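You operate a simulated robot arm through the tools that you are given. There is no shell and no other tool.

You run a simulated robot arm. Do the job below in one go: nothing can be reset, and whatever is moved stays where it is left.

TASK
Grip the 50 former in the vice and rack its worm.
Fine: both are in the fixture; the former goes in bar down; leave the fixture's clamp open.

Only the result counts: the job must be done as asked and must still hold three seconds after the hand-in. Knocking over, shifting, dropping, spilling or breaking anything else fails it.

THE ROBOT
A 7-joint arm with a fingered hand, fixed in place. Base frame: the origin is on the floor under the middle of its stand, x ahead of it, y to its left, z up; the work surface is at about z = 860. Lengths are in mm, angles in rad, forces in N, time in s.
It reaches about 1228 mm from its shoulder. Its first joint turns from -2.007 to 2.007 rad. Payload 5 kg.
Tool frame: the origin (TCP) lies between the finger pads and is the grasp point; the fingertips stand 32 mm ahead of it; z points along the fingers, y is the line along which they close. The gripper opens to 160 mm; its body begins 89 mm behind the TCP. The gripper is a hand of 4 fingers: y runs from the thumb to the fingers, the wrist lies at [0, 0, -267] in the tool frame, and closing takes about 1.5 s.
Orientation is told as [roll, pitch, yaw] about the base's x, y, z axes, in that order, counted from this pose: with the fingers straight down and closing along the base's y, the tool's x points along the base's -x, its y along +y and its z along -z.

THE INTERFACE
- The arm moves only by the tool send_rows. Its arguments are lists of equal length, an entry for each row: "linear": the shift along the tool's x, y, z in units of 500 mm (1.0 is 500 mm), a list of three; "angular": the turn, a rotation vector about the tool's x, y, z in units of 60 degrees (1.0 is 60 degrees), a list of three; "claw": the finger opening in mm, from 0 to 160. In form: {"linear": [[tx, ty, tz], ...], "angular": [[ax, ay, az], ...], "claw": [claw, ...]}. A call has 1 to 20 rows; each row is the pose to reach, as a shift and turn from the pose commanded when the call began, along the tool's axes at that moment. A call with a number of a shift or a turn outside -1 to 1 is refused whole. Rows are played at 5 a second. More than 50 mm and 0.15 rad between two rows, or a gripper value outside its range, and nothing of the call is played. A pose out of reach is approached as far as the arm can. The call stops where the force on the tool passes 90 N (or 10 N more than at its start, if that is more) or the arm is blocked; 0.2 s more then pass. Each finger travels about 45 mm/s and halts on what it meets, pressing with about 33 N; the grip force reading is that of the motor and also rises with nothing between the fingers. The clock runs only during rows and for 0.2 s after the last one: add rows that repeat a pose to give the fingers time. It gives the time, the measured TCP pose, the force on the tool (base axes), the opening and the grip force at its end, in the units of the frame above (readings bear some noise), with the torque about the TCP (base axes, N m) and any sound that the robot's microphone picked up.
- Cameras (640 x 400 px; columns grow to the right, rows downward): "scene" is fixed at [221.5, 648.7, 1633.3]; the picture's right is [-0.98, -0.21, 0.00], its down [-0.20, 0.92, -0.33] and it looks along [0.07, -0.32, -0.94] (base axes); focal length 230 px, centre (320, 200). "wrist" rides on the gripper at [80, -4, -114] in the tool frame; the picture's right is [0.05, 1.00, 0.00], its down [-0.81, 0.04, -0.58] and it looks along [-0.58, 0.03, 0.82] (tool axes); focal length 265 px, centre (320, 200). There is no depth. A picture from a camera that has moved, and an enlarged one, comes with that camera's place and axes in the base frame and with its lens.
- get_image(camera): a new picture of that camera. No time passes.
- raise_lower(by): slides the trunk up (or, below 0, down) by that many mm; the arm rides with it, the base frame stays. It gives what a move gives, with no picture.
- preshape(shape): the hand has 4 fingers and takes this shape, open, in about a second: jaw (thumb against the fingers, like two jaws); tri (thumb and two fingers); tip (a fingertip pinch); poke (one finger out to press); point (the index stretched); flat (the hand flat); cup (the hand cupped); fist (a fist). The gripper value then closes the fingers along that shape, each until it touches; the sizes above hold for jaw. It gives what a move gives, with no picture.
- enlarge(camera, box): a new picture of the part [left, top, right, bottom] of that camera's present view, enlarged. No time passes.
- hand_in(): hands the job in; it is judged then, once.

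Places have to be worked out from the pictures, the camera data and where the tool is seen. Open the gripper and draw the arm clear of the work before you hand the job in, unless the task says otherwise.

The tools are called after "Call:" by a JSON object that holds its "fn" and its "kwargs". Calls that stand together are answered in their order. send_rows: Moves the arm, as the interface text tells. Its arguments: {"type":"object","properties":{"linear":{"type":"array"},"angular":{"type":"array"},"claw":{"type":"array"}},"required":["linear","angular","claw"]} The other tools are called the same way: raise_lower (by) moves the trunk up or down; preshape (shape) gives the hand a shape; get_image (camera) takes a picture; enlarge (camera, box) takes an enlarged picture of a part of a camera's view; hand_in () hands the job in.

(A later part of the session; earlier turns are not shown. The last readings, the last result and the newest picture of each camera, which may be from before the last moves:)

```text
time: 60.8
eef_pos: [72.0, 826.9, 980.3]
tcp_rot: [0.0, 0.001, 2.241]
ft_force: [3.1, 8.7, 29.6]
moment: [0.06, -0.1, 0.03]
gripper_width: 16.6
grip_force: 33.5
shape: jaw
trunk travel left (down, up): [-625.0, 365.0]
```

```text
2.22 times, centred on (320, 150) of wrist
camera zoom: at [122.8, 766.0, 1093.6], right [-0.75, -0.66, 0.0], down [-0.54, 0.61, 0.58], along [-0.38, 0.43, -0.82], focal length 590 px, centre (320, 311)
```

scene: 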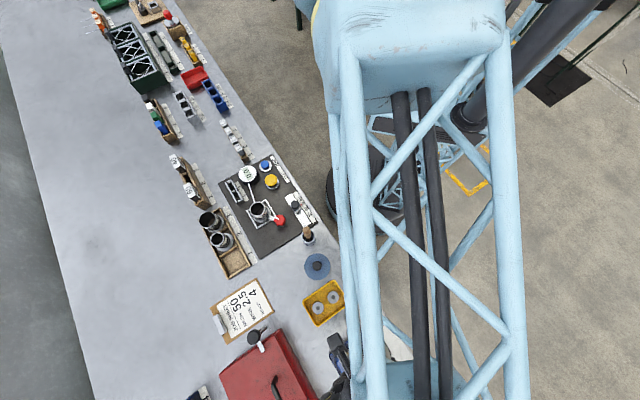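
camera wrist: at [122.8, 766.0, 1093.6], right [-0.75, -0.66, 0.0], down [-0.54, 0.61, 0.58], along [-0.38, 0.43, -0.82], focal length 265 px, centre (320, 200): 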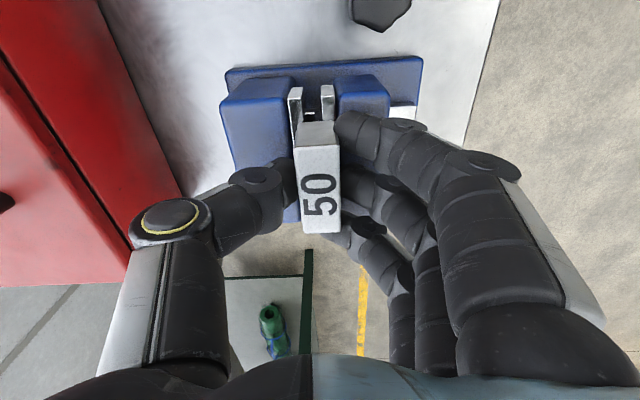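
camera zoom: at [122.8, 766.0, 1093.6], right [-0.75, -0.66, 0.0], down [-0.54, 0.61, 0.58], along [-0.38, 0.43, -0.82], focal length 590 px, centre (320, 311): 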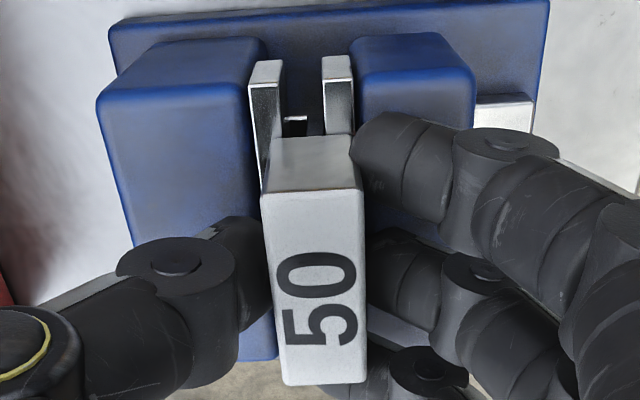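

Still 30 N of load, so I raise a little more before releasing.

Call:
{"fn": "send_rows", "kwargs": {"linear": [[0, 0, -0.003], [0, 0, -0.006], [0, 0, -0.006]], "angular": [[0, 0, 0], [0, 0, 0], [0, 0, 0]], "claw": [10, 10, 10]}}

Call:
{"fn": "enlarge", "kwargs": {"camera": "wrist", "box": [260, 60, 380, 240]}}

```text
time: 61.6
eef_pos: [70.9, 826.2, 980.9]
tcp_rot: [0.0, 0.003, 2.241]
ft_force: [1.4, 4.3, 5.6]
moment: [0.01, -0.03, 0.0]
gripper_width: 15.5
grip_force: 33.4
shape: jaw
trunk travel left (down, up): [-625.0, 365.0]
```

```text
2.22 times, centred on (320, 150) of wrist
camera zoom: at [123.0, 766.2, 1094.8], right [-0.75, -0.66, 0.0], down [-0.54, 0.61, 0.58], along [-0.38, 0.43, -0.82], focal length 590 px, centre (320, 311)
```

zoom: 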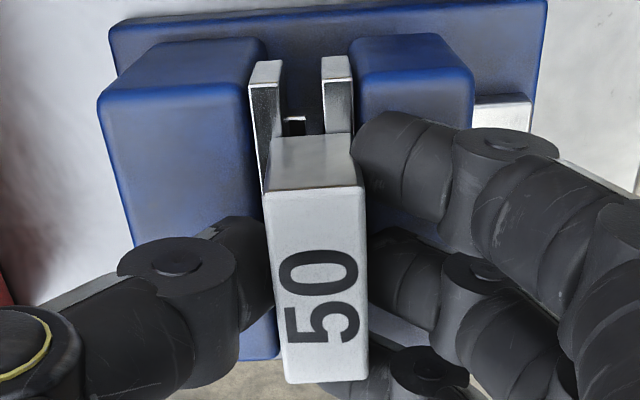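

Nearly unloaded now. Release the head by opening the fingers and look at how it stands.

Call:
{"fn": "send_rows", "kwargs": {"linear": [[0, 0, 0], [0, 0, 0], [0, 0, 0], [0, 0, 0], [0, 0, 0], [0, 0, 0]], "angular": [[0, 0, 0], [0, 0, 0], [0, 0, 0], [0, 0, 0], [0, 0, 0], [0, 0, 0]], "claw": [25, 40, 55, 70, 70, 70]}}

Call:
{"fn": "get_image", "kwargs": {"camera": "wrist"}}

Call:
{"fn": "enlarge", "kwargs": {"camera": "wrist", "box": [240, 60, 400, 240]}}

```text
time: 63.0
eef_pos: [71.7, 826.9, 982.5]
tcp_rot: [-0.001, -0.001, 2.242]
ft_force: [-0.2, -0.4, -0.5]
moment: [-0.01, -0.01, -0.02]
gripper_width: 69.3
grip_force: 0.1
shape: jaw
trunk travel left (down, up): [-625.0, 365.0]
```

```text
taken
camera wrist: at [123.1, 766.9, 1096.0], right [-0.75, -0.66, 0.0], down [-0.54, 0.61, 0.58], along [-0.38, 0.43, -0.82], focal length 265 px, centre (320, 200)
```

wrist: 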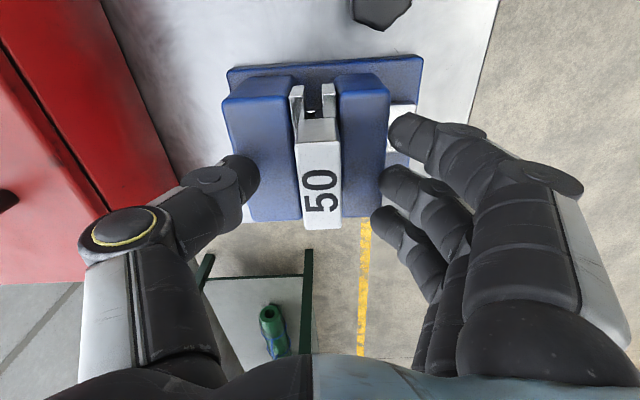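

```text
2.22 times, centred on (320, 150) of wrist
camera zoom: at [123.1, 766.9, 1096.0], right [-0.75, -0.66, 0.0], down [-0.54, 0.61, 0.58], along [-0.38, 0.43, -0.82], focal length 590 px, centre (320, 311)
```

zoom: 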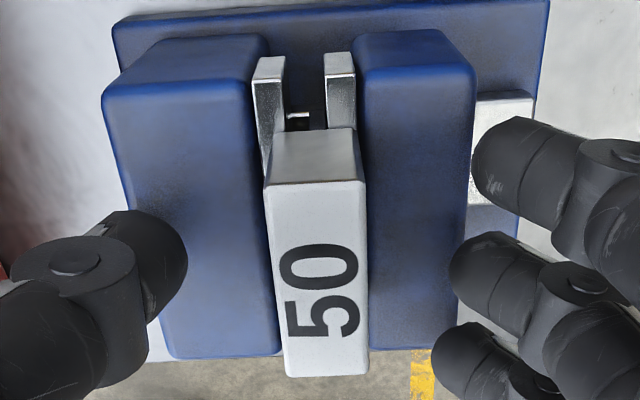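

The former stands upright between the jaws. I rise clear and inspect it from above before tightening.

Call:
{"fn": "send_rows", "kwargs": {"linear": [[0, 0, -0.04], [0, 0, -0.1], [0, 0, -0.16], [0, 0, -0.22], [0, 0, -0.26], [0, 0, -0.26]], "angular": [[0, 0, 0], [0, 0, 0], [0, 0, 0], [0, 0, 0], [0, 0, 0], [0, 0, 0]], "claw": [75, 80, 80, 80, 80, 80]}}

Call:
{"fn": "get_image", "kwargs": {"camera": "wrist"}}

Call:
{"fn": "enlarge", "kwargs": {"camera": "wrist", "box": [250, 80, 390, 210]}}

Call:
{"fn": "get_image", "kwargs": {"camera": "scene"}}

```text
time: 64.4
eef_pos: [72.5, 827.3, 1111.8]
tcp_rot: [0.0, 0.001, 2.241]
ft_force: [-0.2, -0.3, 1.1]
moment: [0.0, 0.03, 0.02]
gripper_width: 79.1
grip_force: 0.0
shape: jaw
trunk travel left (down, up): [-625.0, 365.0]
```

```text
taken
camera wrist: at [123.6, 766.4, 1225.4], right [-0.75, -0.66, 0.0], down [-0.54, 0.61, 0.58], along [-0.38, 0.43, -0.82], focal length 265 px, centre (320, 200)
```

wrist: 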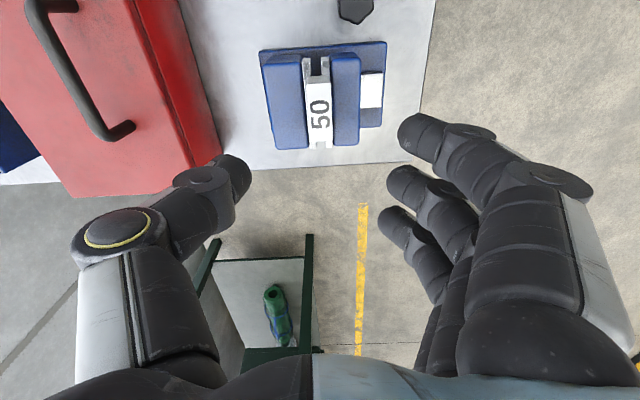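

```text
3.08 times, centred on (320, 145) of wrist
camera zoom: at [123.6, 766.4, 1225.4], right [-0.75, -0.66, 0.0], down [-0.54, 0.61, 0.58], along [-0.38, 0.43, -0.82], focal length 817 px, centre (320, 369)
```

zoom: 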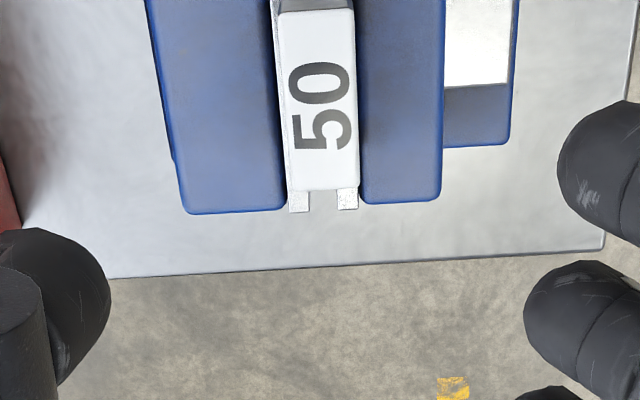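

```text
taken
```

scene: 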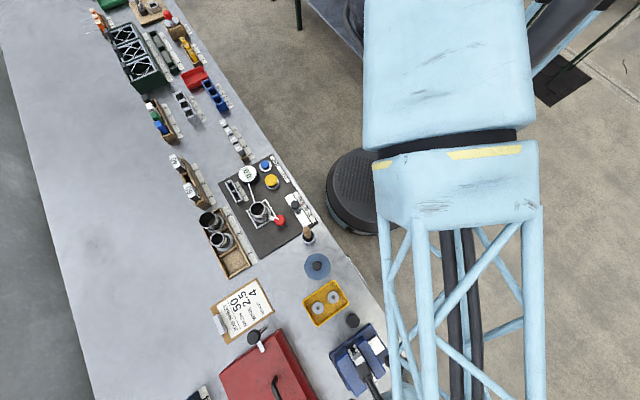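

The former is centred along the jaws (b ≈ 529–584 within 513–608). Now I return to the black knob and descend onto it as before.

Call:
{"fn": "send_rows", "kwargs": {"linear": [[0.04, 0.015, 0], [0.09, 0.03, 0], [0.135, 0.045, 0], [0.18, 0.0594, 0], [0.18, 0.0594, 0.08], [0.18, 0.0594, 0.16], [0.18, 0.0594, 0.24], [0.18, 0.0594, 0.31], [0.18, 0.0594, 0.31]], "angular": [[0, 0, -0.02], [0, 0, -0.04], [0, 0, -0.06], [0, 0, -0.0764], [0, 0, -0.0764], [0, 0, -0.0764], [0, 0, -0.0764], [0, 0, -0.0764], [0, 0, -0.0764]], "claw": [80, 80, 80, 80, 80, 80, 80, 80, 80]}}

Call:
{"fn": "get_image", "kwargs": {"camera": "wrist"}}

Call:
{"fn": "enlarge", "kwargs": {"camera": "wrist", "box": [260, 90, 400, 190]}}

```text
time: 66.4
eef_pos: [102.4, 736.2, 957.0]
tcp_rot: [-0.001, 0.0, 2.322]
ft_force: [-0.6, -0.6, -0.5]
moment: [-0.01, -0.02, -0.04]
gripper_width: 79.3
grip_force: 0.1
shape: jaw
trunk travel left (down, up): [-625.0, 365.0]
```

```text
taken
camera wrist: at [160.1, 682.0, 1071.7], right [-0.7, -0.72, 0.0], down [-0.59, 0.57, 0.58], along [-0.41, 0.4, -0.82], focal length 265 px, centre (320, 200)
```

wrist: 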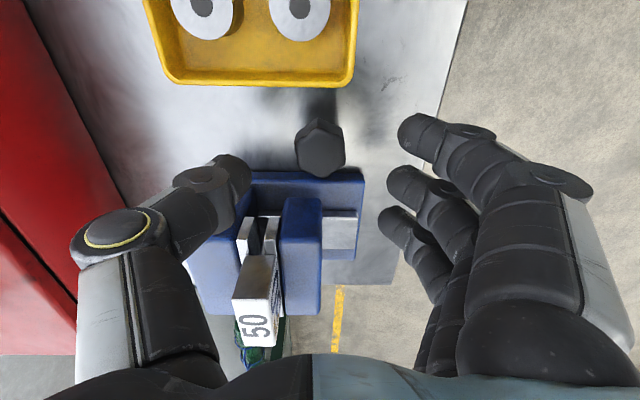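

```text
4.00 times, centred on (330, 140) of wrist
camera zoom: at [160.1, 682.0, 1071.7], right [-0.7, -0.72, 0.0], down [-0.59, 0.57, 0.58], along [-0.41, 0.4, -0.82], focal length 1062 px, centre (280, 440)
```

zoom: 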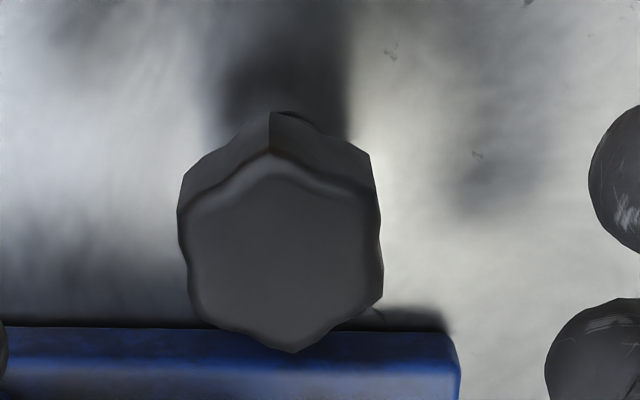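

Well centred over the knob. Descend, grip, then turn clockwise to close.

Call:
{"fn": "send_rows", "kwargs": {"linear": [[0, 0, 0.02], [0, 0, 0.045], [0, 0, 0.072], [0, 0, 0.072], [0, 0, 0.072], [0, 0, 0.072], [0, 0, 0.072], [0, 0, 0.072], [0, 0, 0.072]], "angular": [[0, 0, 0], [0, 0, 0], [0, 0, 0], [0, 0, 0], [0, 0, 0], [0, 0, 0], [0, 0, 0], [0, 0, 0], [0, 0, 0]], "claw": [80, 80, 80, 60, 40, 30, 30, 30, 30]}}

Call:
{"fn": "send_rows", "kwargs": {"linear": [[0, 0, 0], [0, 0, 0], [0, 0, 0], [0, 0, 0], [0, 0, 0], [0, 0, 0], [0, 0, 0]], "angular": [[0, 0, 0.1], [0, 0, 0.2], [0, 0, 0.3], [0, 0, 0.4], [0, 0, 0.5], [0, 0, 0.6], [0, 0, 0.6]], "claw": [30, 30, 30, 30, 30, 30, 30]}}

Call:
{"fn": "get_image", "kwargs": {"camera": "wrist"}}

Call:
{"fn": "enlarge", "kwargs": {"camera": "wrist", "box": [220, 210, 400, 370]}}

```text
time: 68.4
eef_pos: [103.8, 737.6, 921.3]
tcp_rot: [0.0, 0.001, 2.321]
ft_force: [-0.2, -0.9, -0.4]
moment: [0.02, 0.03, -0.02]
gripper_width: 31.0
grip_force: 0.0
shape: jaw
trunk travel left (down, up): [-625.0, 365.0]
```

```text
time: 70.0
eef_pos: [104.7, 738.0, 922.4]
tcp_rot: [0.0, 0.0, 1.692]
ft_force: [-0.8, -5.4, -0.3]
moment: [-0.12, -0.03, 0.15]
gripper_width: 27.8
grip_force: 0.2
shape: jaw
trunk travel left (down, up): [-625.0, 365.0]
```

```text
taken
camera wrist: at [116.2, 658.7, 1035.3], right [-0.99, -0.17, 0.0], down [-0.14, 0.8, 0.58], along [-0.1, 0.57, -0.82], focal length 265 px, centre (320, 200)
```

wrist: 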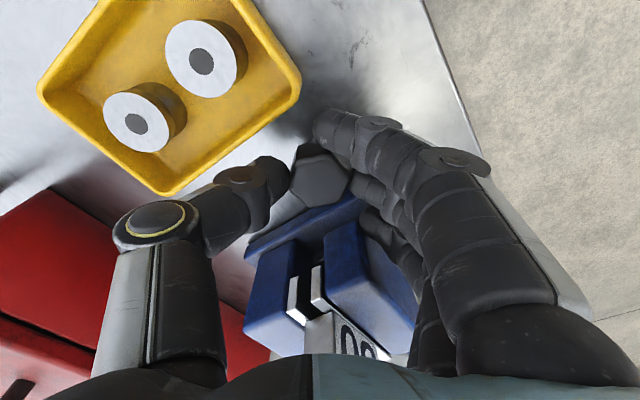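

```text
2.50 times, centred on (310, 290) of wrist
camera zoom: at [116.2, 658.7, 1035.3], right [-0.99, -0.17, 0.0], down [-0.14, 0.8, 0.58], along [-0.1, 0.57, -0.82], focal length 664 px, centre (345, -25)
```

zoom: 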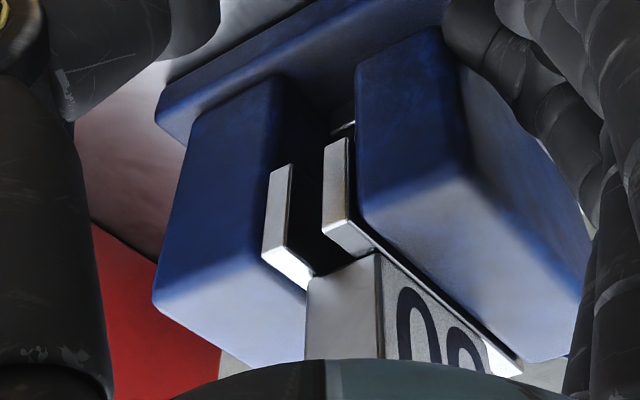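

The fingers hadn't actually pressed the knob (grip force 0 at a 30 mm command). I go back with open fingers and close harder this time.

Call:
{"fn": "send_rows", "kwargs": {"linear": [[0, 0, 0], [0, 0, 0], [0, 0, -0.03], [0, 0, -0.06], [0, 0, -0.06], [0, 0, -0.06], [0, 0, -0.06], [0, 0, -0.06], [0, 0, -0.06], [0, 0, -0.03], [0, 0, 0], [0, 0, 0], [0, 0, 0], [0, 0, 0], [0, 0, 0], [0, 0, 0], [0, 0, 0], [0, 0, 0]], "angular": [[0, 0, 0], [0, 0, 0], [0, 0, 0], [0, 0, 0], [0, 0, -0.12], [0, 0, -0.24], [0, 0, -0.36], [0, 0, -0.48], [0, 0, -0.6], [0, 0, -0.6], [0, 0, -0.6], [0, 0, -0.6], [0, 0, -0.6], [0, 0, -0.6], [0, 0, -0.6], [0, 0, -0.6], [0, 0, -0.6], [0, 0, -0.6]], "claw": [60, 80, 80, 80, 80, 80, 80, 80, 80, 80, 80, 60, 40, 25, 10, 10, 10, 10]}}

Call:
{"fn": "get_image", "kwargs": {"camera": "wrist"}}

Call:
{"fn": "enlarge", "kwargs": {"camera": "wrist", "box": [200, 230, 340, 370]}}

```text
time: 73.8
eef_pos: [106.1, 739.9, 919.2]
tcp_rot: [-0.003, 0.0, 2.32]
ft_force: [8.0, 11.3, -2.3]
moment: [0.14, -0.03, 0.06]
gripper_width: 12.1
grip_force: 32.6
shape: jaw
trunk travel left (down, up): [-625.0, 365.0]
```

```text
taken
camera wrist: at [162.0, 683.8, 1034.8], right [-0.7, -0.72, 0.0], down [-0.59, 0.57, 0.58], along [-0.41, 0.4, -0.82], focal length 265 px, centre (320, 200)
```

wrist: 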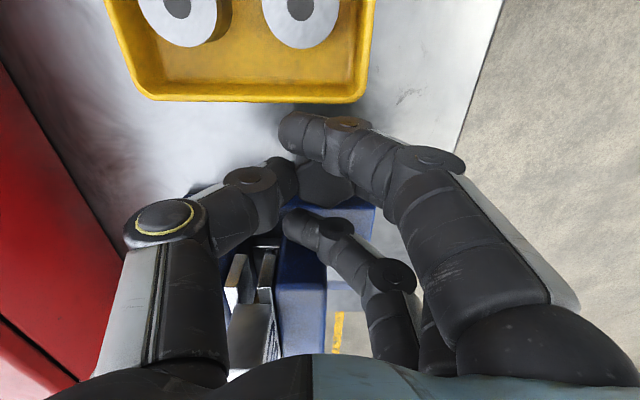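

```text
2.86 times, centred on (270, 300) of wrist
camera zoom: at [162.0, 683.8, 1034.8], right [-0.7, -0.72, 0.0], down [-0.59, 0.57, 0.58], along [-0.41, 0.4, -0.82], focal length 758 px, centre (463, -86)
```

zoom: 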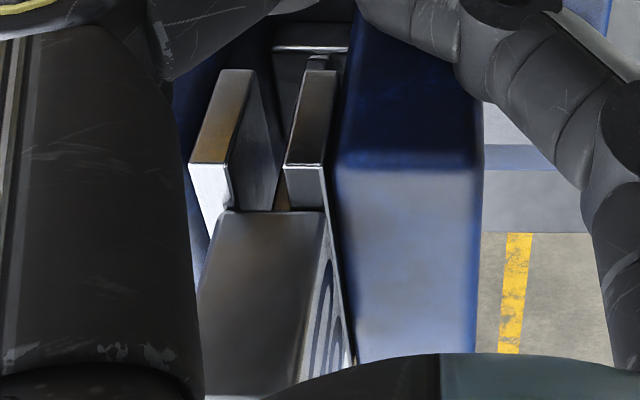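

Gripped firmly now (33 N). Before turning I zoom into the jaw gap to make sure nothing odd is there.

Call:
{"fn": "enlarge", "kwargs": {"camera": "wrist", "box": [260, 235, 330, 315]}}

```text
5.00 times, centred on (295, 275) of wrist
camera zoom: at [162.0, 683.8, 1034.8], right [-0.7, -0.72, 0.0], down [-0.59, 0.57, 0.58], along [-0.41, 0.4, -0.82], focal length 1327 px, centre (445, -175)
```

zoom: 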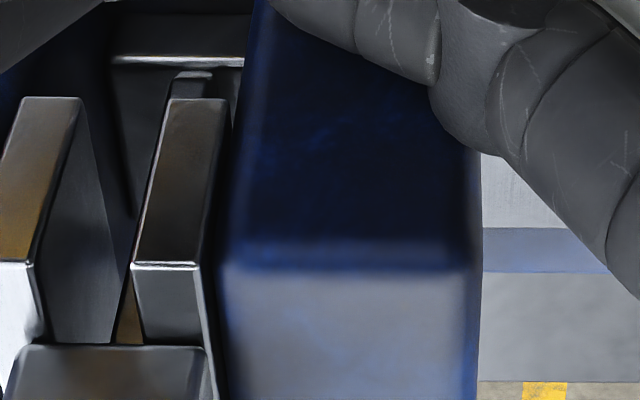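

The bar's lower end is visible next to the near plate, head resting on the plates – all fine. Now turn clockwise with a firm grip.

Call:
{"fn": "send_rows", "kwargs": {"linear": [[0, 0, 0], [0, 0, 0], [0, 0, 0], [0, 0, 0], [0, 0, 0], [0, 0, 0], [0, 0, 0], [0, 0, 0]], "angular": [[0, 0, 0.1], [0, 0, 0.2], [0, 0, 0.3], [0, 0, 0.4], [0, 0, 0.5], [0, 0, 0.6], [0, 0, 0.6], [0, 0, 0.6]], "claw": [10, 10, 10, 10, 10, 10, 10, 10]}}

Call:
{"fn": "get_image", "kwargs": {"camera": "wrist"}}

Call:
{"fn": "enlarge", "kwargs": {"camera": "wrist", "box": [240, 220, 400, 360]}}

```text
time: 75.6
eef_pos: [104.8, 735.4, 920.9]
tcp_rot: [0.0, 0.004, 1.693]
ft_force: [18.1, -41.7, 1.8]
moment: [0.35, -0.71, 1.43]
gripper_width: 13.4
grip_force: 33.3
shape: jaw
trunk travel left (down, up): [-625.0, 365.0]
```

```text
taken
camera wrist: at [117.4, 655.9, 1035.2], right [-0.99, -0.17, 0.0], down [-0.14, 0.81, 0.57], along [-0.1, 0.57, -0.82], focal length 265 px, centre (320, 200)
```

wrist: 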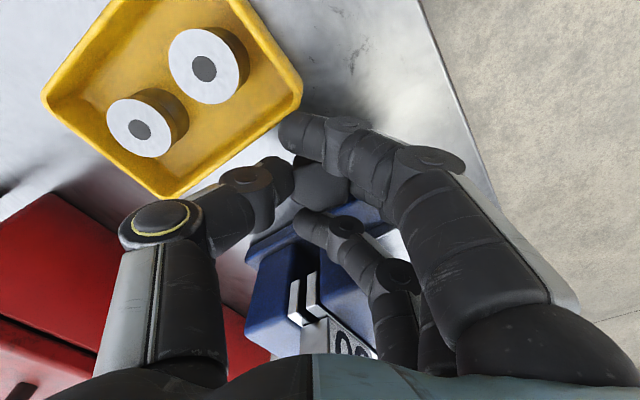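

```text
2.86 times, centred on (320, 290) of wrist
camera zoom: at [117.4, 655.9, 1035.2], right [-0.99, -0.17, 0.0], down [-0.14, 0.81, 0.57], along [-0.1, 0.57, -0.82], focal length 758 px, centre (320, -57)
```

zoom: 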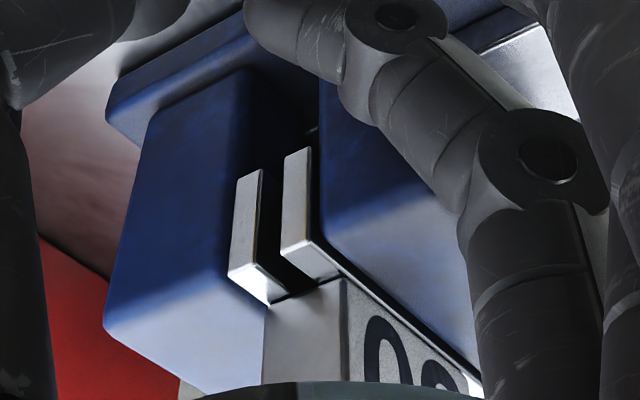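

The hand took a −43 N side load along the bench: a finger seems to be touching the jaw block at the end of that stroke. I release here, lift, swing back, and look at the gap.

Call:
{"fn": "send_rows", "kwargs": {"linear": [[0, 0, 0], [0, 0, 0], [0, 0, 0], [0, 0, 0], [0, 0, -0.03], [0, 0, -0.06], [0, 0, -0.06], [0, 0, -0.06], [0, 0, -0.06], [0, 0, -0.06], [0, 0, -0.06], [0, 0, -0.06]], "angular": [[0, 0, -0.02], [0, 0, -0.02], [0, 0, -0.02], [0, 0, -0.02], [0, 0, -0.02], [0, 0, -0.02], [0, 0, -0.12], [0, 0, -0.24], [0, 0, -0.36], [0, 0, -0.48], [0, 0, -0.6], [0, 0, -0.6]], "claw": [10, 40, 70, 80, 80, 80, 80, 80, 80, 80, 80, 80]}}

Call:
{"fn": "get_image", "kwargs": {"camera": "wrist"}}

Call:
{"fn": "enlarge", "kwargs": {"camera": "wrist", "box": [200, 190, 340, 330]}}

```text
time: 78.2
eef_pos: [104.3, 738.9, 951.7]
tcp_rot: [-0.001, -0.001, 2.323]
ft_force: [-0.6, 0.3, -0.5]
moment: [-0.01, -0.03, 0.01]
gripper_width: 79.5
grip_force: 0.0
shape: jaw
trunk travel left (down, up): [-625.0, 365.0]
```

```text
taken
camera wrist: at [160.5, 682.9, 1065.3], right [-0.69, -0.72, 0.0], down [-0.59, 0.57, 0.58], along [-0.42, 0.4, -0.82], focal length 265 px, centre (320, 200)
```

wrist: 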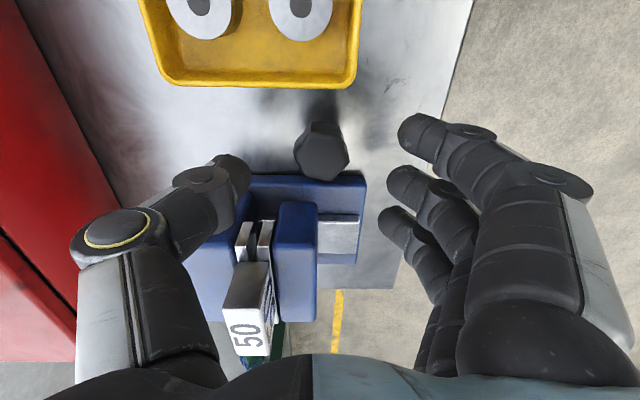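

```text
2.86 times, centred on (270, 260) of wrist
camera zoom: at [160.5, 682.9, 1065.3], right [-0.69, -0.72, 0.0], down [-0.59, 0.57, 0.58], along [-0.42, 0.4, -0.82], focal length 758 px, centre (463, 29)
```

zoom: 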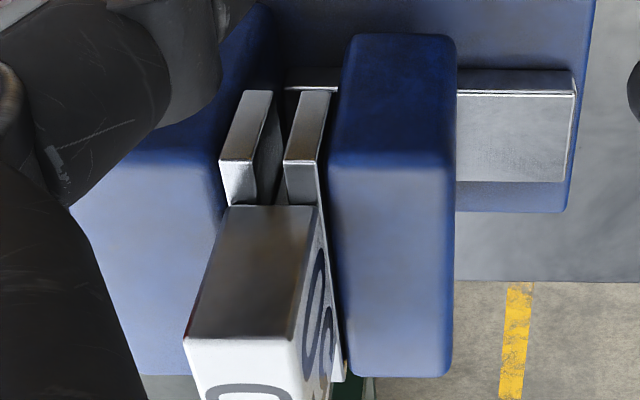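

The gap closed from ~12 to ~7 mm; the bar is ~6 mm. Another stroke from here, stopping earlier to stay off the jaw block.

Call:
{"fn": "send_rows", "kwargs": {"linear": [[0, 0, 0.03], [0, 0, 0.06], [0, 0, 0.06], [0, 0, 0.06], [0, 0, 0.06], [0, 0, 0.06], [0, 0, 0.06], [0, 0, 0.06]], "angular": [[0, 0, 0], [0, 0, 0], [0, 0, 0], [0, 0, 0], [0, 0, 0], [0, 0, 0], [0, 0, 0], [0, 0, 0]], "claw": [80, 80, 55, 30, 10, 10, 10, 10]}}

Call:
{"fn": "send_rows", "kwargs": {"linear": [[0, 0, 0], [0, 0, 0], [0, 0, 0], [0, 0, 0], [0, 0, 0]], "angular": [[0, 0, 0.06], [0, 0, 0.12], [0, 0, 0.18], [0, 0, 0.24], [0, 0, 0.24]], "claw": [10, 10, 10, 10, 10]}}

Call:
{"fn": "enlarge", "kwargs": {"camera": "wrist", "box": [200, 210, 360, 370]}}

```text
time: 80.0
eef_pos: [106.8, 739.4, 921.2]
tcp_rot: [-0.003, 0.0, 2.32]
ft_force: [5.2, 8.5, -2.3]
moment: [0.08, 0.04, 0.02]
gripper_width: 12.2
grip_force: 29.6
shape: jaw
trunk travel left (down, up): [-625.0, 365.0]
```

```text
time: 81.2
eef_pos: [106.6, 739.0, 921.4]
tcp_rot: [0.0, 0.001, 2.068]
ft_force: [16.9, 11.7, 2.2]
moment: [0.18, -0.29, 0.32]
gripper_width: 12.0
grip_force: 32.4
shape: jaw
trunk travel left (down, up): [-625.0, 365.0]
```

```text
2.50 times, centred on (280, 290) of wrist
camera zoom: at [147.0, 670.8, 1035.0], right [-0.85, -0.52, 0.0], down [-0.43, 0.7, 0.58], along [-0.3, 0.49, -0.82], focal length 664 px, centre (420, -25)
```

zoom: 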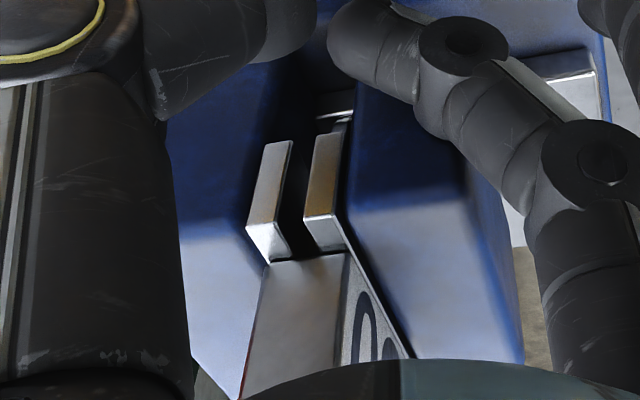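

The torque is rising slightly (0.3 N·m). I continue the stroke.

Call:
{"fn": "send_rows", "kwargs": {"linear": [[0, 0, 0], [0, 0, 0], [0, 0, 0], [0, 0, 0], [0, 0, 0]], "angular": [[0, 0, 0.06], [0, 0, 0.12], [0, 0, 0.18], [0, 0, 0.22], [0, 0, 0.22]], "claw": [10, 10, 10, 10, 10]}}

Call:
{"fn": "enlarge", "kwargs": {"camera": "wrist", "box": [200, 210, 360, 370]}}

```text
time: 82.4
eef_pos: [105.5, 737.6, 921.6]
tcp_rot: [0.001, 0.001, 1.838]
ft_force: [19.9, -6.4, -1.4]
moment: [0.46, -0.39, 1.46]
gripper_width: 12.4
grip_force: 32.7
shape: jaw
trunk travel left (down, up): [-625.0, 365.0]
```

```text
2.50 times, centred on (280, 290) of wrist
camera zoom: at [129.9, 661.2, 1035.4], right [-0.95, -0.31, 0.0], down [-0.26, 0.78, 0.58], along [-0.18, 0.55, -0.82], focal length 664 px, centre (420, -25)
```

zoom: 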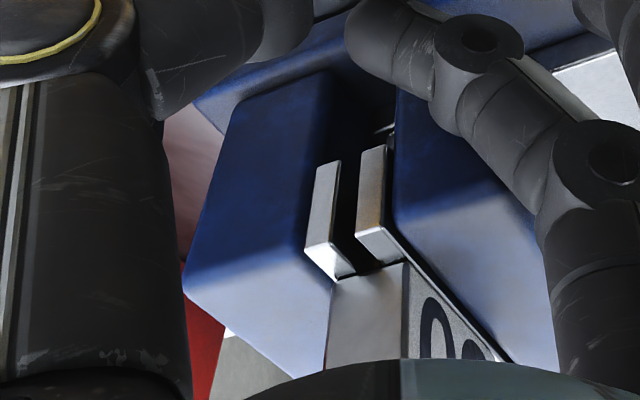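

Torque jumped to ~1.5 N·m with little side force: the jaws appear to be biting on the bar. I turn a bit more to make it firm.

Call:
{"fn": "send_rows", "kwargs": {"linear": [[0, 0, 0], [0, 0, 0], [0, 0, 0], [0, 0, 0]], "angular": [[0, 0, 0.04], [0, 0, 0.08], [0, 0, 0.1], [0, 0, 0.1]], "claw": [5, 5, 5, 5]}}

Call:
{"fn": "get_image", "kwargs": {"camera": "wrist"}}

Call:
{"fn": "enlarge", "kwargs": {"camera": "wrist", "box": [240, 210, 400, 370]}}

```text
time: 83.4
eef_pos: [104.8, 736.6, 922.7]
tcp_rot: [0.001, 0.001, 1.733]
ft_force: [21.1, -31.9, -3.8]
moment: [0.36, -0.64, 1.85]
gripper_width: 12.6
grip_force: 32.7
shape: jaw
trunk travel left (down, up): [-625.0, 365.0]
```

```text
taken
camera wrist: at [121.5, 657.2, 1035.7], right [-0.98, -0.21, 0.0], down [-0.17, 0.8, 0.58], along [-0.12, 0.56, -0.82], focal length 265 px, centre (320, 200)
```

wrist: 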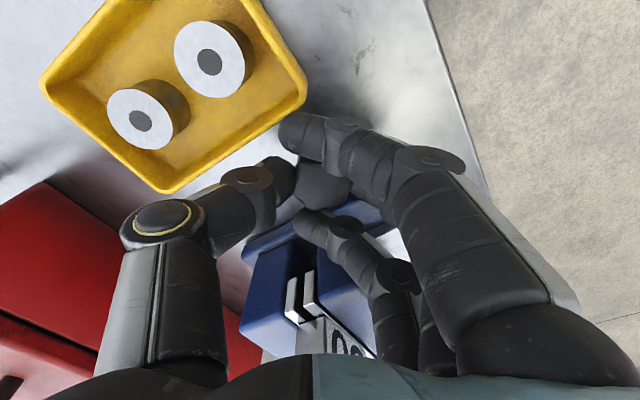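

```text
2.50 times, centred on (320, 290) of wrist
camera zoom: at [121.5, 657.2, 1035.7], right [-0.98, -0.21, 0.0], down [-0.17, 0.8, 0.58], along [-0.12, 0.56, -0.82], focal length 664 px, centre (320, -25)
```

zoom: 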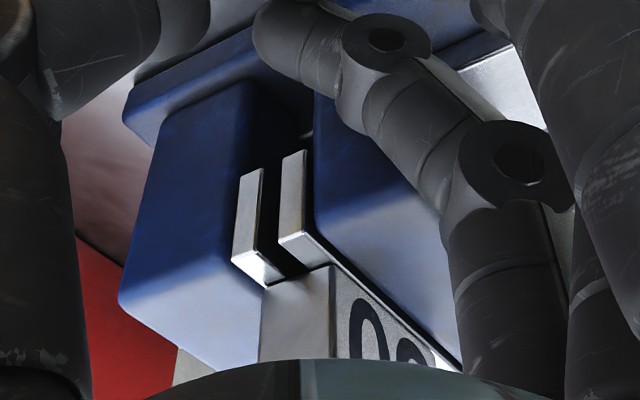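

The finger is reaching the jaw block again, so I release, back off and check gap and knob.

Call:
{"fn": "send_rows", "kwargs": {"linear": [[0, 0, 0], [0, 0, 0], [0, 0, 0], [0, 0, 0], [0, 0, -0.03], [0, 0, -0.06], [0, 0, -0.06], [0, 0, -0.06], [0, 0, -0.06], [0, 0, -0.06], [0, 0, -0.06], [0, 0, -0.06]], "angular": [[0, 0, 0], [0, 0, 0], [0, 0, 0], [0, 0, 0], [0, 0, 0], [0, 0, 0], [0, 0, -0.12], [0, 0, -0.24], [0, 0, -0.36], [0, 0, -0.46], [0, 0, -0.56], [0, 0, -0.56]], "claw": [30, 60, 80, 80, 80, 80, 80, 80, 80, 80, 80, 80]}}

Call:
{"fn": "get_image", "kwargs": {"camera": "wrist"}}

Call:
{"fn": "enlarge", "kwargs": {"camera": "wrist", "box": [200, 190, 340, 330]}}

Call:
{"fn": "enlarge", "kwargs": {"camera": "wrist", "box": [230, 215, 290, 275]}}

```text
time: 86.0
eef_pos: [104.9, 739.6, 951.4]
tcp_rot: [0.0, 0.0, 2.322]
ft_force: [0.7, -0.6, -0.1]
moment: [0.0, 0.01, 0.02]
gripper_width: 79.6
grip_force: 0.0
shape: jaw
trunk travel left (down, up): [-625.0, 365.0]
```

```text
taken
camera wrist: at [160.8, 682.8, 1065.4], right [-0.69, -0.72, 0.0], down [-0.59, 0.57, 0.58], along [-0.41, 0.4, -0.82], focal length 265 px, centre (320, 200)
```

wrist: 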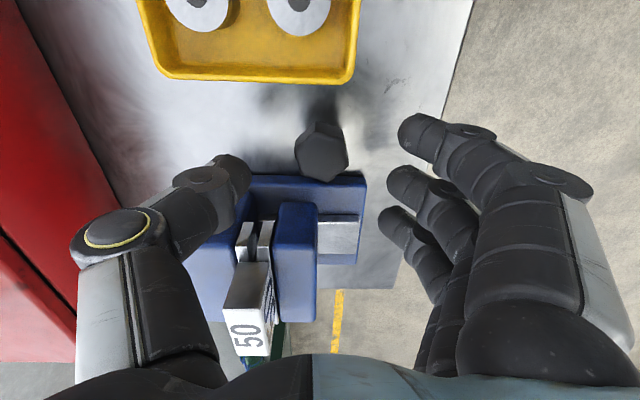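

```text
2.86 times, centred on (270, 260) of wrist
camera zoom: at [160.8, 682.8, 1065.4], right [-0.69, -0.72, 0.0], down [-0.59, 0.57, 0.58], along [-0.41, 0.4, -0.82], focal length 758 px, centre (463, 29)
```

zoom: 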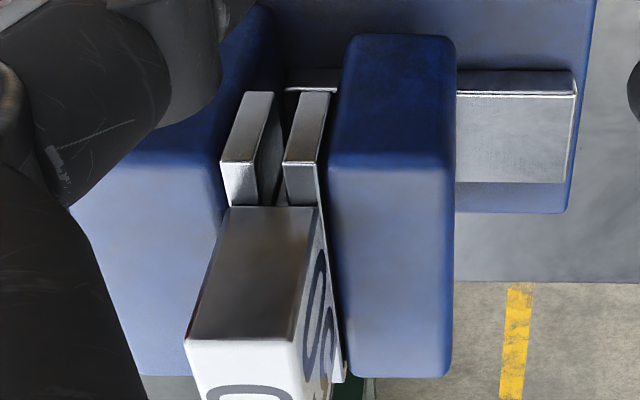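

```text
6.67 times, centred on (260, 245) of wrist
camera zoom: at [160.8, 682.8, 1065.4], right [-0.69, -0.72, 0.0], down [-0.59, 0.57, 0.58], along [-0.41, 0.4, -0.82], focal length 1769 px, centre (720, -100)
```

zoom: 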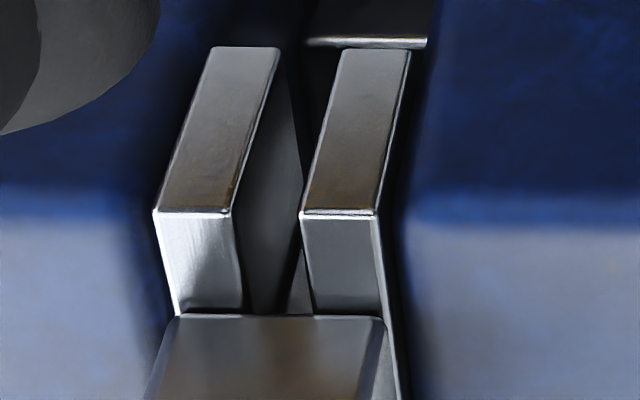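

The gap stays at ~7 mm and the knob did not turn further on the second stroke, so the jaws look tight on the bar. I lower the camera (fingers open around the knob) to look up the gap and confirm both plates touch the bar.

Call:
{"fn": "send_rows", "kwargs": {"linear": [[0, 0, 0.03], [0, 0, 0.06], [0, 0, 0.06]], "angular": [[0, 0, 0], [0, 0, 0], [0, 0, 0]], "claw": [80, 80, 80]}}

Call:
{"fn": "enlarge", "kwargs": {"camera": "wrist", "box": [215, 235, 305, 335]}}

Call:
{"fn": "enlarge", "kwargs": {"camera": "wrist", "box": [245, 240, 285, 280]}}

```text
time: 86.8
eef_pos: [105.2, 737.3, 920.7]
tcp_rot: [0.0, 0.0, 2.321]
ft_force: [0.9, 1.3, -0.4]
moment: [0.0, 0.04, -0.01]
gripper_width: 79.5
grip_force: 0.0
shape: jaw
trunk travel left (down, up): [-625.0, 365.0]
```

```text
4.00 times, centred on (260, 285) of wrist
camera zoom: at [161.4, 682.3, 1035.2], right [-0.7, -0.72, 0.0], down [-0.59, 0.57, 0.58], along [-0.41, 0.4, -0.82], focal length 1062 px, centre (560, -140)
```

zoom: 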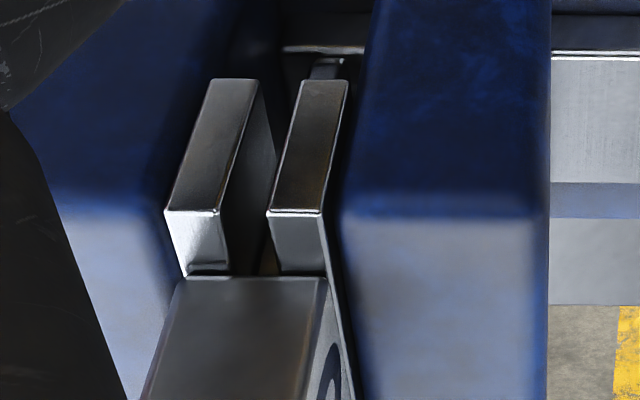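

```text
10.00 times, centred on (265, 260) of wrist
camera zoom: at [161.4, 682.3, 1035.2], right [-0.7, -0.72, 0.0], down [-0.59, 0.57, 0.58], along [-0.41, 0.4, -0.82], focal length 2654 px, centre (870, -400)
```

zoom: 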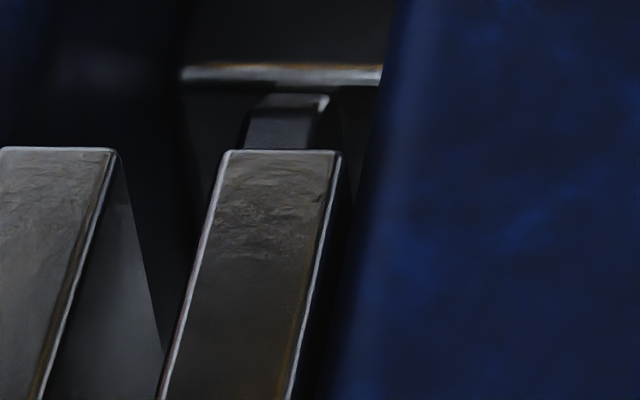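

Bar and gap measurements agree to within ~1 mm, and the knob stalled at ~1.5 N·m, so the jaws look tight. I rise and check the head's alignment from above.

Call:
{"fn": "send_rows", "kwargs": {"linear": [[0, 0, -0.06], [0, 0, -0.14], [0, 0, -0.22], [0, 0, -0.3], [0, 0, -0.38], [-0.08, -0.03, -0.38], [-0.16, -0.06, -0.38], [-0.174, -0.077, -0.38], [-0.174, -0.077, -0.38]], "angular": [[0, 0, 0], [0, 0, 0], [0, 0, 0], [0, 0, 0], [0, 0, 0], [0, 0, 0], [0, 0, 0], [0, 0, 0], [0, 0, 0]], "claw": [80, 80, 80, 80, 80, 80, 80, 80, 80]}}

Call:
{"fn": "get_image", "kwargs": {"camera": "wrist"}}

Call:
{"fn": "enlarge", "kwargs": {"camera": "wrist", "box": [260, 30, 380, 180]}}

```text
time: 88.8
eef_pos: [73.6, 829.4, 1110.1]
tcp_rot: [0.0, 0.0, 2.321]
ft_force: [-0.3, 0.1, 0.5]
moment: [-0.02, 0.0, 0.03]
gripper_width: 79.5
grip_force: 0.2
shape: jaw
trunk travel left (down, up): [-625.0, 365.0]
```

```text
taken
camera wrist: at [130.9, 773.5, 1223.8], right [-0.7, -0.72, 0.0], down [-0.59, 0.57, 0.58], along [-0.41, 0.4, -0.82], focal length 265 px, centre (320, 200)
```

wrist: 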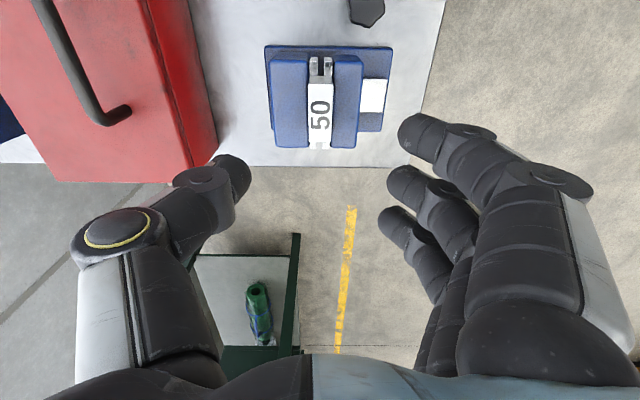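

```text
2.67 times, centred on (320, 105) of wrist
camera zoom: at [130.9, 773.5, 1223.8], right [-0.7, -0.72, 0.0], down [-0.59, 0.57, 0.58], along [-0.41, 0.4, -0.82], focal length 708 px, centre (320, 453)
```

zoom: 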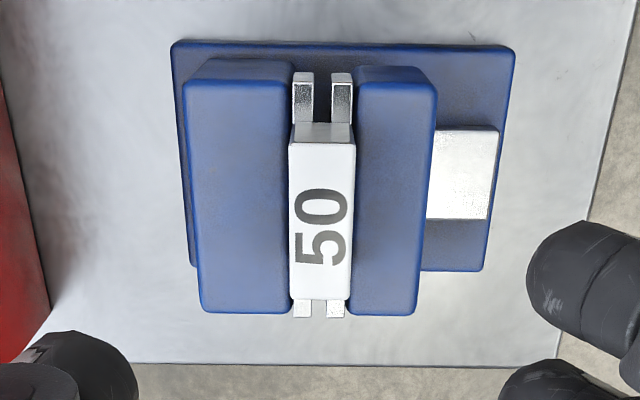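

Head and jaws are parallel and the head sits flat. I'll do a gentle tug test: grip the head, lift 2 mm, and read the force – if clamped the force will rise well above its 2 N weight.

Call:
{"fn": "send_rows", "kwargs": {"linear": [[0.005, 0.001, 0.06], [0.005, 0.001, 0.12], [0.005, 0.001, 0.18], [0.005, 0.001, 0.23], [0.005, 0.001, 0.252], [0.005, 0.001, 0.252], [0.005, 0.001, 0.252], [0.005, 0.001, 0.252], [0.005, 0.001, 0.252], [0.005, 0.001, 0.252], [0.005, 0.001, 0.252]], "angular": [[0, 0, 0], [0, 0, 0], [0, 0, 0], [0, 0, 0], [0, 0, 0], [0, 0, 0], [0, 0, 0], [0, 0, 0], [0, 0, 0], [0, 0, 0], [0, 0, 0]], "claw": [80, 80, 80, 80, 80, 60, 40, 25, 10, 10, 10]}}

Call:
{"fn": "send_rows", "kwargs": {"linear": [[0, 0, -0.002], [0, 0, -0.004], [0, 0, -0.004]], "angular": [[0, 0, 0], [0, 0, 0], [0, 0, 0]], "claw": [10, 10, 10]}}

Call:
{"fn": "enlarge", "kwargs": {"camera": "wrist", "box": [240, 60, 400, 240]}}

```text
time: 91.2
eef_pos: [74.4, 827.2, 983.9]
tcp_rot: [0.001, 0.001, 2.322]
ft_force: [1.2, 2.0, 0.5]
moment: [0.0, 0.03, -0.08]
gripper_width: 15.2
grip_force: 33.3
shape: jaw
trunk travel left (down, up): [-625.0, 365.0]
```

```text
time: 92.0
eef_pos: [74.1, 826.9, 985.8]
tcp_rot: [-0.001, 0.001, 2.322]
ft_force: [-0.2, 0.5, -4.4]
moment: [-0.04, 0.03, -0.1]
gripper_width: 15.1
grip_force: 33.2
shape: jaw
trunk travel left (down, up): [-625.0, 365.0]
```

```text
2.22 times, centred on (320, 150) of wrist
camera zoom: at [131.1, 771.5, 1099.9], right [-0.7, -0.72, 0.0], down [-0.59, 0.57, 0.58], along [-0.41, 0.4, -0.82], focal length 590 px, centre (320, 311)
```

zoom: 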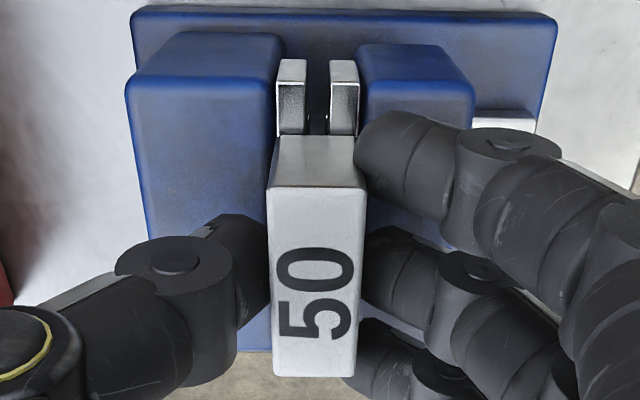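

The force only went from 0 to −4.4 N while the head rose 2 mm: the former is barely held, so the vice is not truly tight. I seat it again and release, then tighten with a two-finger pinch that won't drag the knob back.

Call:
{"fn": "send_rows", "kwargs": {"linear": [[0, 0, -0.002], [0, 0, -0.004], [0, 0, -0.004]], "angular": [[0, 0, 0], [0, 0, 0], [0, 0, 0]], "claw": [10, 10, 10]}}

Call:
{"fn": "enlarge", "kwargs": {"camera": "wrist", "box": [240, 60, 400, 240]}}

```text
time: 92.8
eef_pos: [74.8, 827.2, 987.8]
tcp_rot: [0.0, 0.002, 2.321]
ft_force: [1.4, 2.7, -4.8]
moment: [0.05, 0.05, -0.09]
gripper_width: 15.0
grip_force: 32.6
shape: jaw
trunk travel left (down, up): [-625.0, 365.0]
```

```text
2.22 times, centred on (320, 150) of wrist
camera zoom: at [131.2, 771.0, 1102.3], right [-0.7, -0.72, 0.0], down [-0.59, 0.57, 0.58], along [-0.41, 0.4, -0.82], focal length 590 px, centre (320, 311)
```

zoom: 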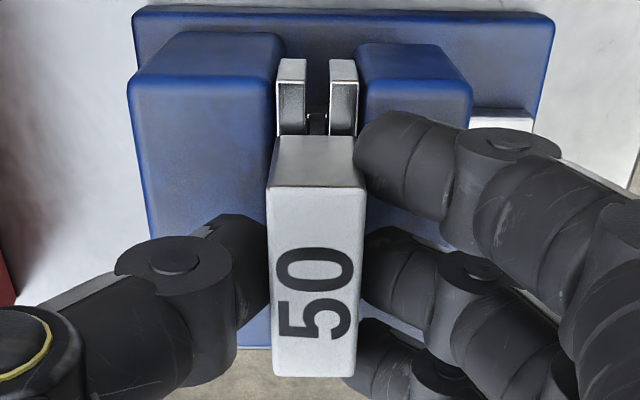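

Steady −4.8 N: just light friction. I lower it back onto the plates and release.

Call:
{"fn": "send_rows", "kwargs": {"linear": [[0, 0, 0.004], [0, 0, 0.008], [0, 0, 0.009], [0, 0, 0.009]], "angular": [[0, 0, 0], [0, 0, 0], [0, 0, 0], [0, 0, 0]], "claw": [10, 10, 10, 10]}}

Call:
{"fn": "send_rows", "kwargs": {"linear": [[0, 0, 0], [0, 0, 0], [0, 0, 0], [0, 0, 0], [0, 0, -0.05], [0, 0, -0.12], [0, 0, -0.19], [0, 0, -0.25], [0, 0, -0.25]], "angular": [[0, 0, 0], [0, 0, 0], [0, 0, 0], [0, 0, 0], [0, 0, 0], [0, 0, 0], [0, 0, 0], [0, 0, 0], [0, 0, 0]], "claw": [30, 50, 70, 80, 80, 80, 80, 80, 80]}}

Call:
{"fn": "enlarge", "kwargs": {"camera": "wrist", "box": [260, 30, 380, 180]}}

```text
time: 93.8
eef_pos: [75.2, 826.8, 986.3]
tcp_rot: [-0.001, 0.0, 2.321]
ft_force: [2.4, 4.5, 3.3]
moment: [0.08, -0.03, -0.14]
gripper_width: 15.0
grip_force: 32.7
shape: jaw
trunk travel left (down, up): [-625.0, 365.0]
```

```text
time: 95.8
eef_pos: [74.3, 826.9, 1111.6]
tcp_rot: [0.0, 0.0, 2.323]
ft_force: [0.2, 0.2, 0.0]
moment: [-0.04, 0.02, -0.01]
gripper_width: 78.8
grip_force: 0.0
shape: jaw
trunk travel left (down, up): [-625.0, 365.0]
```

```text
2.67 times, centred on (320, 105) of wrist
camera zoom: at [130.2, 770.7, 1224.6], right [-0.7, -0.72, 0.0], down [-0.59, 0.57, 0.58], along [-0.41, 0.4, -0.82], focal length 708 px, centre (320, 453)
```

zoom: 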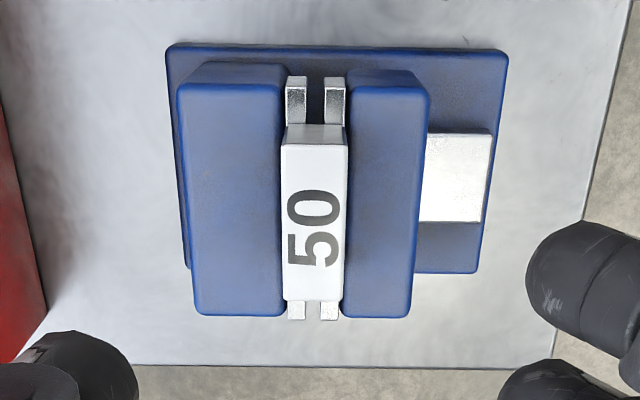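

The former is seated again. I switch to the "tip" pinch (thumb and middle finger only) and go back to the knob, starting the stroke turned counter-clockwise so nothing touches the jaw block.

Call:
{"fn": "preshape", "kwargs": {"shape": "tip"}}

Call:
{"fn": "send_rows", "kwargs": {"linear": [[0.05, 0.02, 0], [0.1, 0.045, 0], [0.14, 0.06, 0], [0.172, 0.074, 0], [0.172, 0.074, 0.08], [0.172, 0.074, 0.16], [0.172, 0.074, 0.24], [0.172, 0.074, 0.3], [0.172, 0.074, 0.3]], "angular": [[0, 0, -0.06], [0, 0, -0.12], [0, 0, -0.18], [0, 0, -0.22], [0, 0, -0.22], [0, 0, -0.22], [0, 0, -0.22], [0, 0, -0.22], [0, 0, -0.22]], "claw": [120, 100, 90, 80, 80, 80, 80, 80, 80]}}

Call:
{"fn": "get_image", "kwargs": {"camera": "wrist"}}

Call:
{"fn": "enlarge", "kwargs": {"camera": "wrist", "box": [250, 90, 390, 190]}}

```text
time: 96.7
eef_pos: [74.2, 826.3, 1110.8]
tcp_rot: [0.002, 0.001, 2.322]
ft_force: [-0.6, 0.6, -0.7]
moment: [0.04, 0.04, -0.01]
gripper_width: 159.9
grip_force: 0.1
shape: tip
trunk travel left (down, up): [-625.0, 365.0]
```

```text
time: 98.7
eef_pos: [107.3, 739.3, 960.2]
tcp_rot: [0.0, 0.0, 2.55]
ft_force: [-0.3, -0.6, 0.9]
moment: [0.06, 0.02, 0.01]
gripper_width: 80.7
grip_force: 0.0
shape: tip
trunk travel left (down, up): [-625.0, 365.0]
```

```text
taken
camera wrist: at [174.4, 697.6, 1074.4], right [-0.51, -0.86, 0.0], down [-0.7, 0.42, 0.58], along [-0.49, 0.3, -0.82], focal length 265 px, centre (320, 200)
```

wrist: 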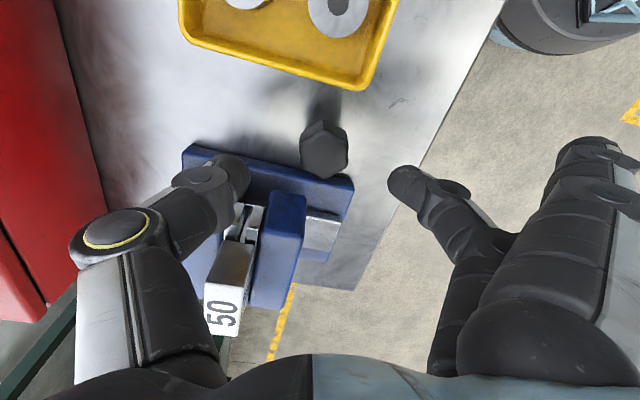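

```text
4.00 times, centred on (320, 140) of wrist
camera zoom: at [174.4, 697.6, 1074.4], right [-0.51, -0.86, 0.0], down [-0.7, 0.42, 0.58], along [-0.49, 0.3, -0.82], focal length 1062 px, centre (320, 440)
```

zoom: 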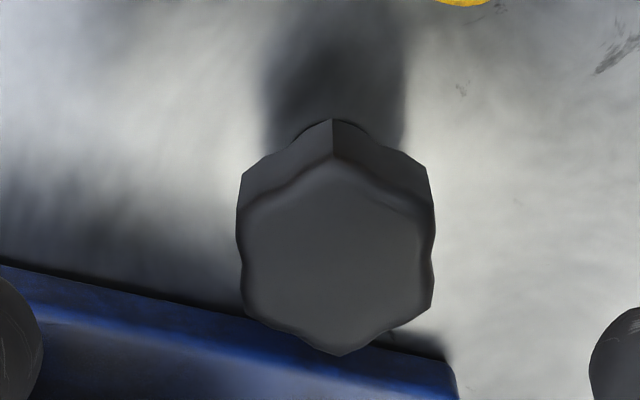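

Knob is ~3 mm off toward the fingers; I correct, descend and pinch.

Call:
{"fn": "send_rows", "kwargs": {"linear": [[-0.0027, 0.0055, 0.02], [-0.0027, 0.0055, 0.05], [-0.0027, 0.0055, 0.078], [-0.0027, 0.0055, 0.078], [-0.0027, 0.0055, 0.078], [-0.0027, 0.0055, 0.078], [-0.0027, 0.0055, 0.078], [-0.0027, 0.0055, 0.078], [-0.0027, 0.0055, 0.078]], "angular": [[0, 0, 0], [0, 0, 0], [0, 0, 0], [0, 0, 0], [0, 0, 0], [0, 0, 0], [0, 0, 0], [0, 0, 0], [0, 0, 0]], "claw": [80, 80, 80, 60, 40, 20, 10, 10, 10]}}

Call:
{"fn": "get_image", "kwargs": {"camera": "wrist"}}

Call:
{"fn": "enlarge", "kwargs": {"camera": "wrist", "box": [200, 120, 400, 340]}}

```text
time: 100.7
eef_pos: [103.7, 737.0, 920.3]
tcp_rot: [0.002, 0.003, 2.551]
ft_force: [0.8, 1.1, -3.4]
moment: [-0.06, -0.01, 0.06]
gripper_width: 28.7
grip_force: 32.6
shape: tip
trunk travel left (down, up): [-625.0, 365.0]
```

```text
taken
camera wrist: at [171.3, 695.6, 1034.0], right [-0.51, -0.86, 0.0], down [-0.7, 0.42, 0.58], along [-0.5, 0.3, -0.82], focal length 265 px, centre (320, 200)
```

wrist: 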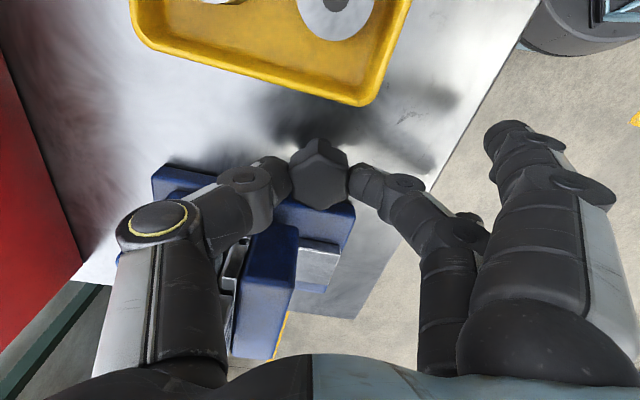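

```text
1.82 times, centred on (300, 230) of wrist
camera zoom: at [171.3, 695.6, 1034.0], right [-0.51, -0.86, 0.0], down [-0.7, 0.42, 0.58], along [-0.5, 0.3, -0.82], focal length 483 px, centre (356, 146)
```

zoom: 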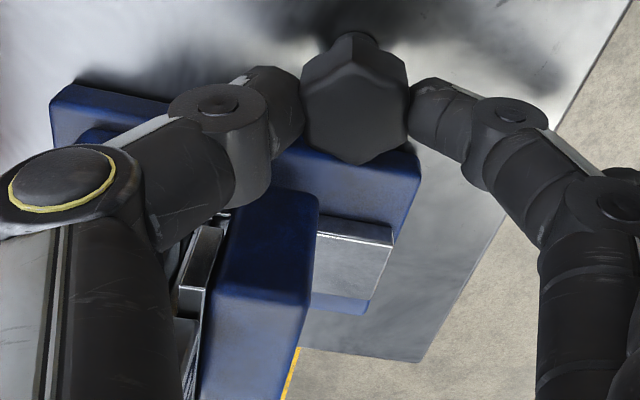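

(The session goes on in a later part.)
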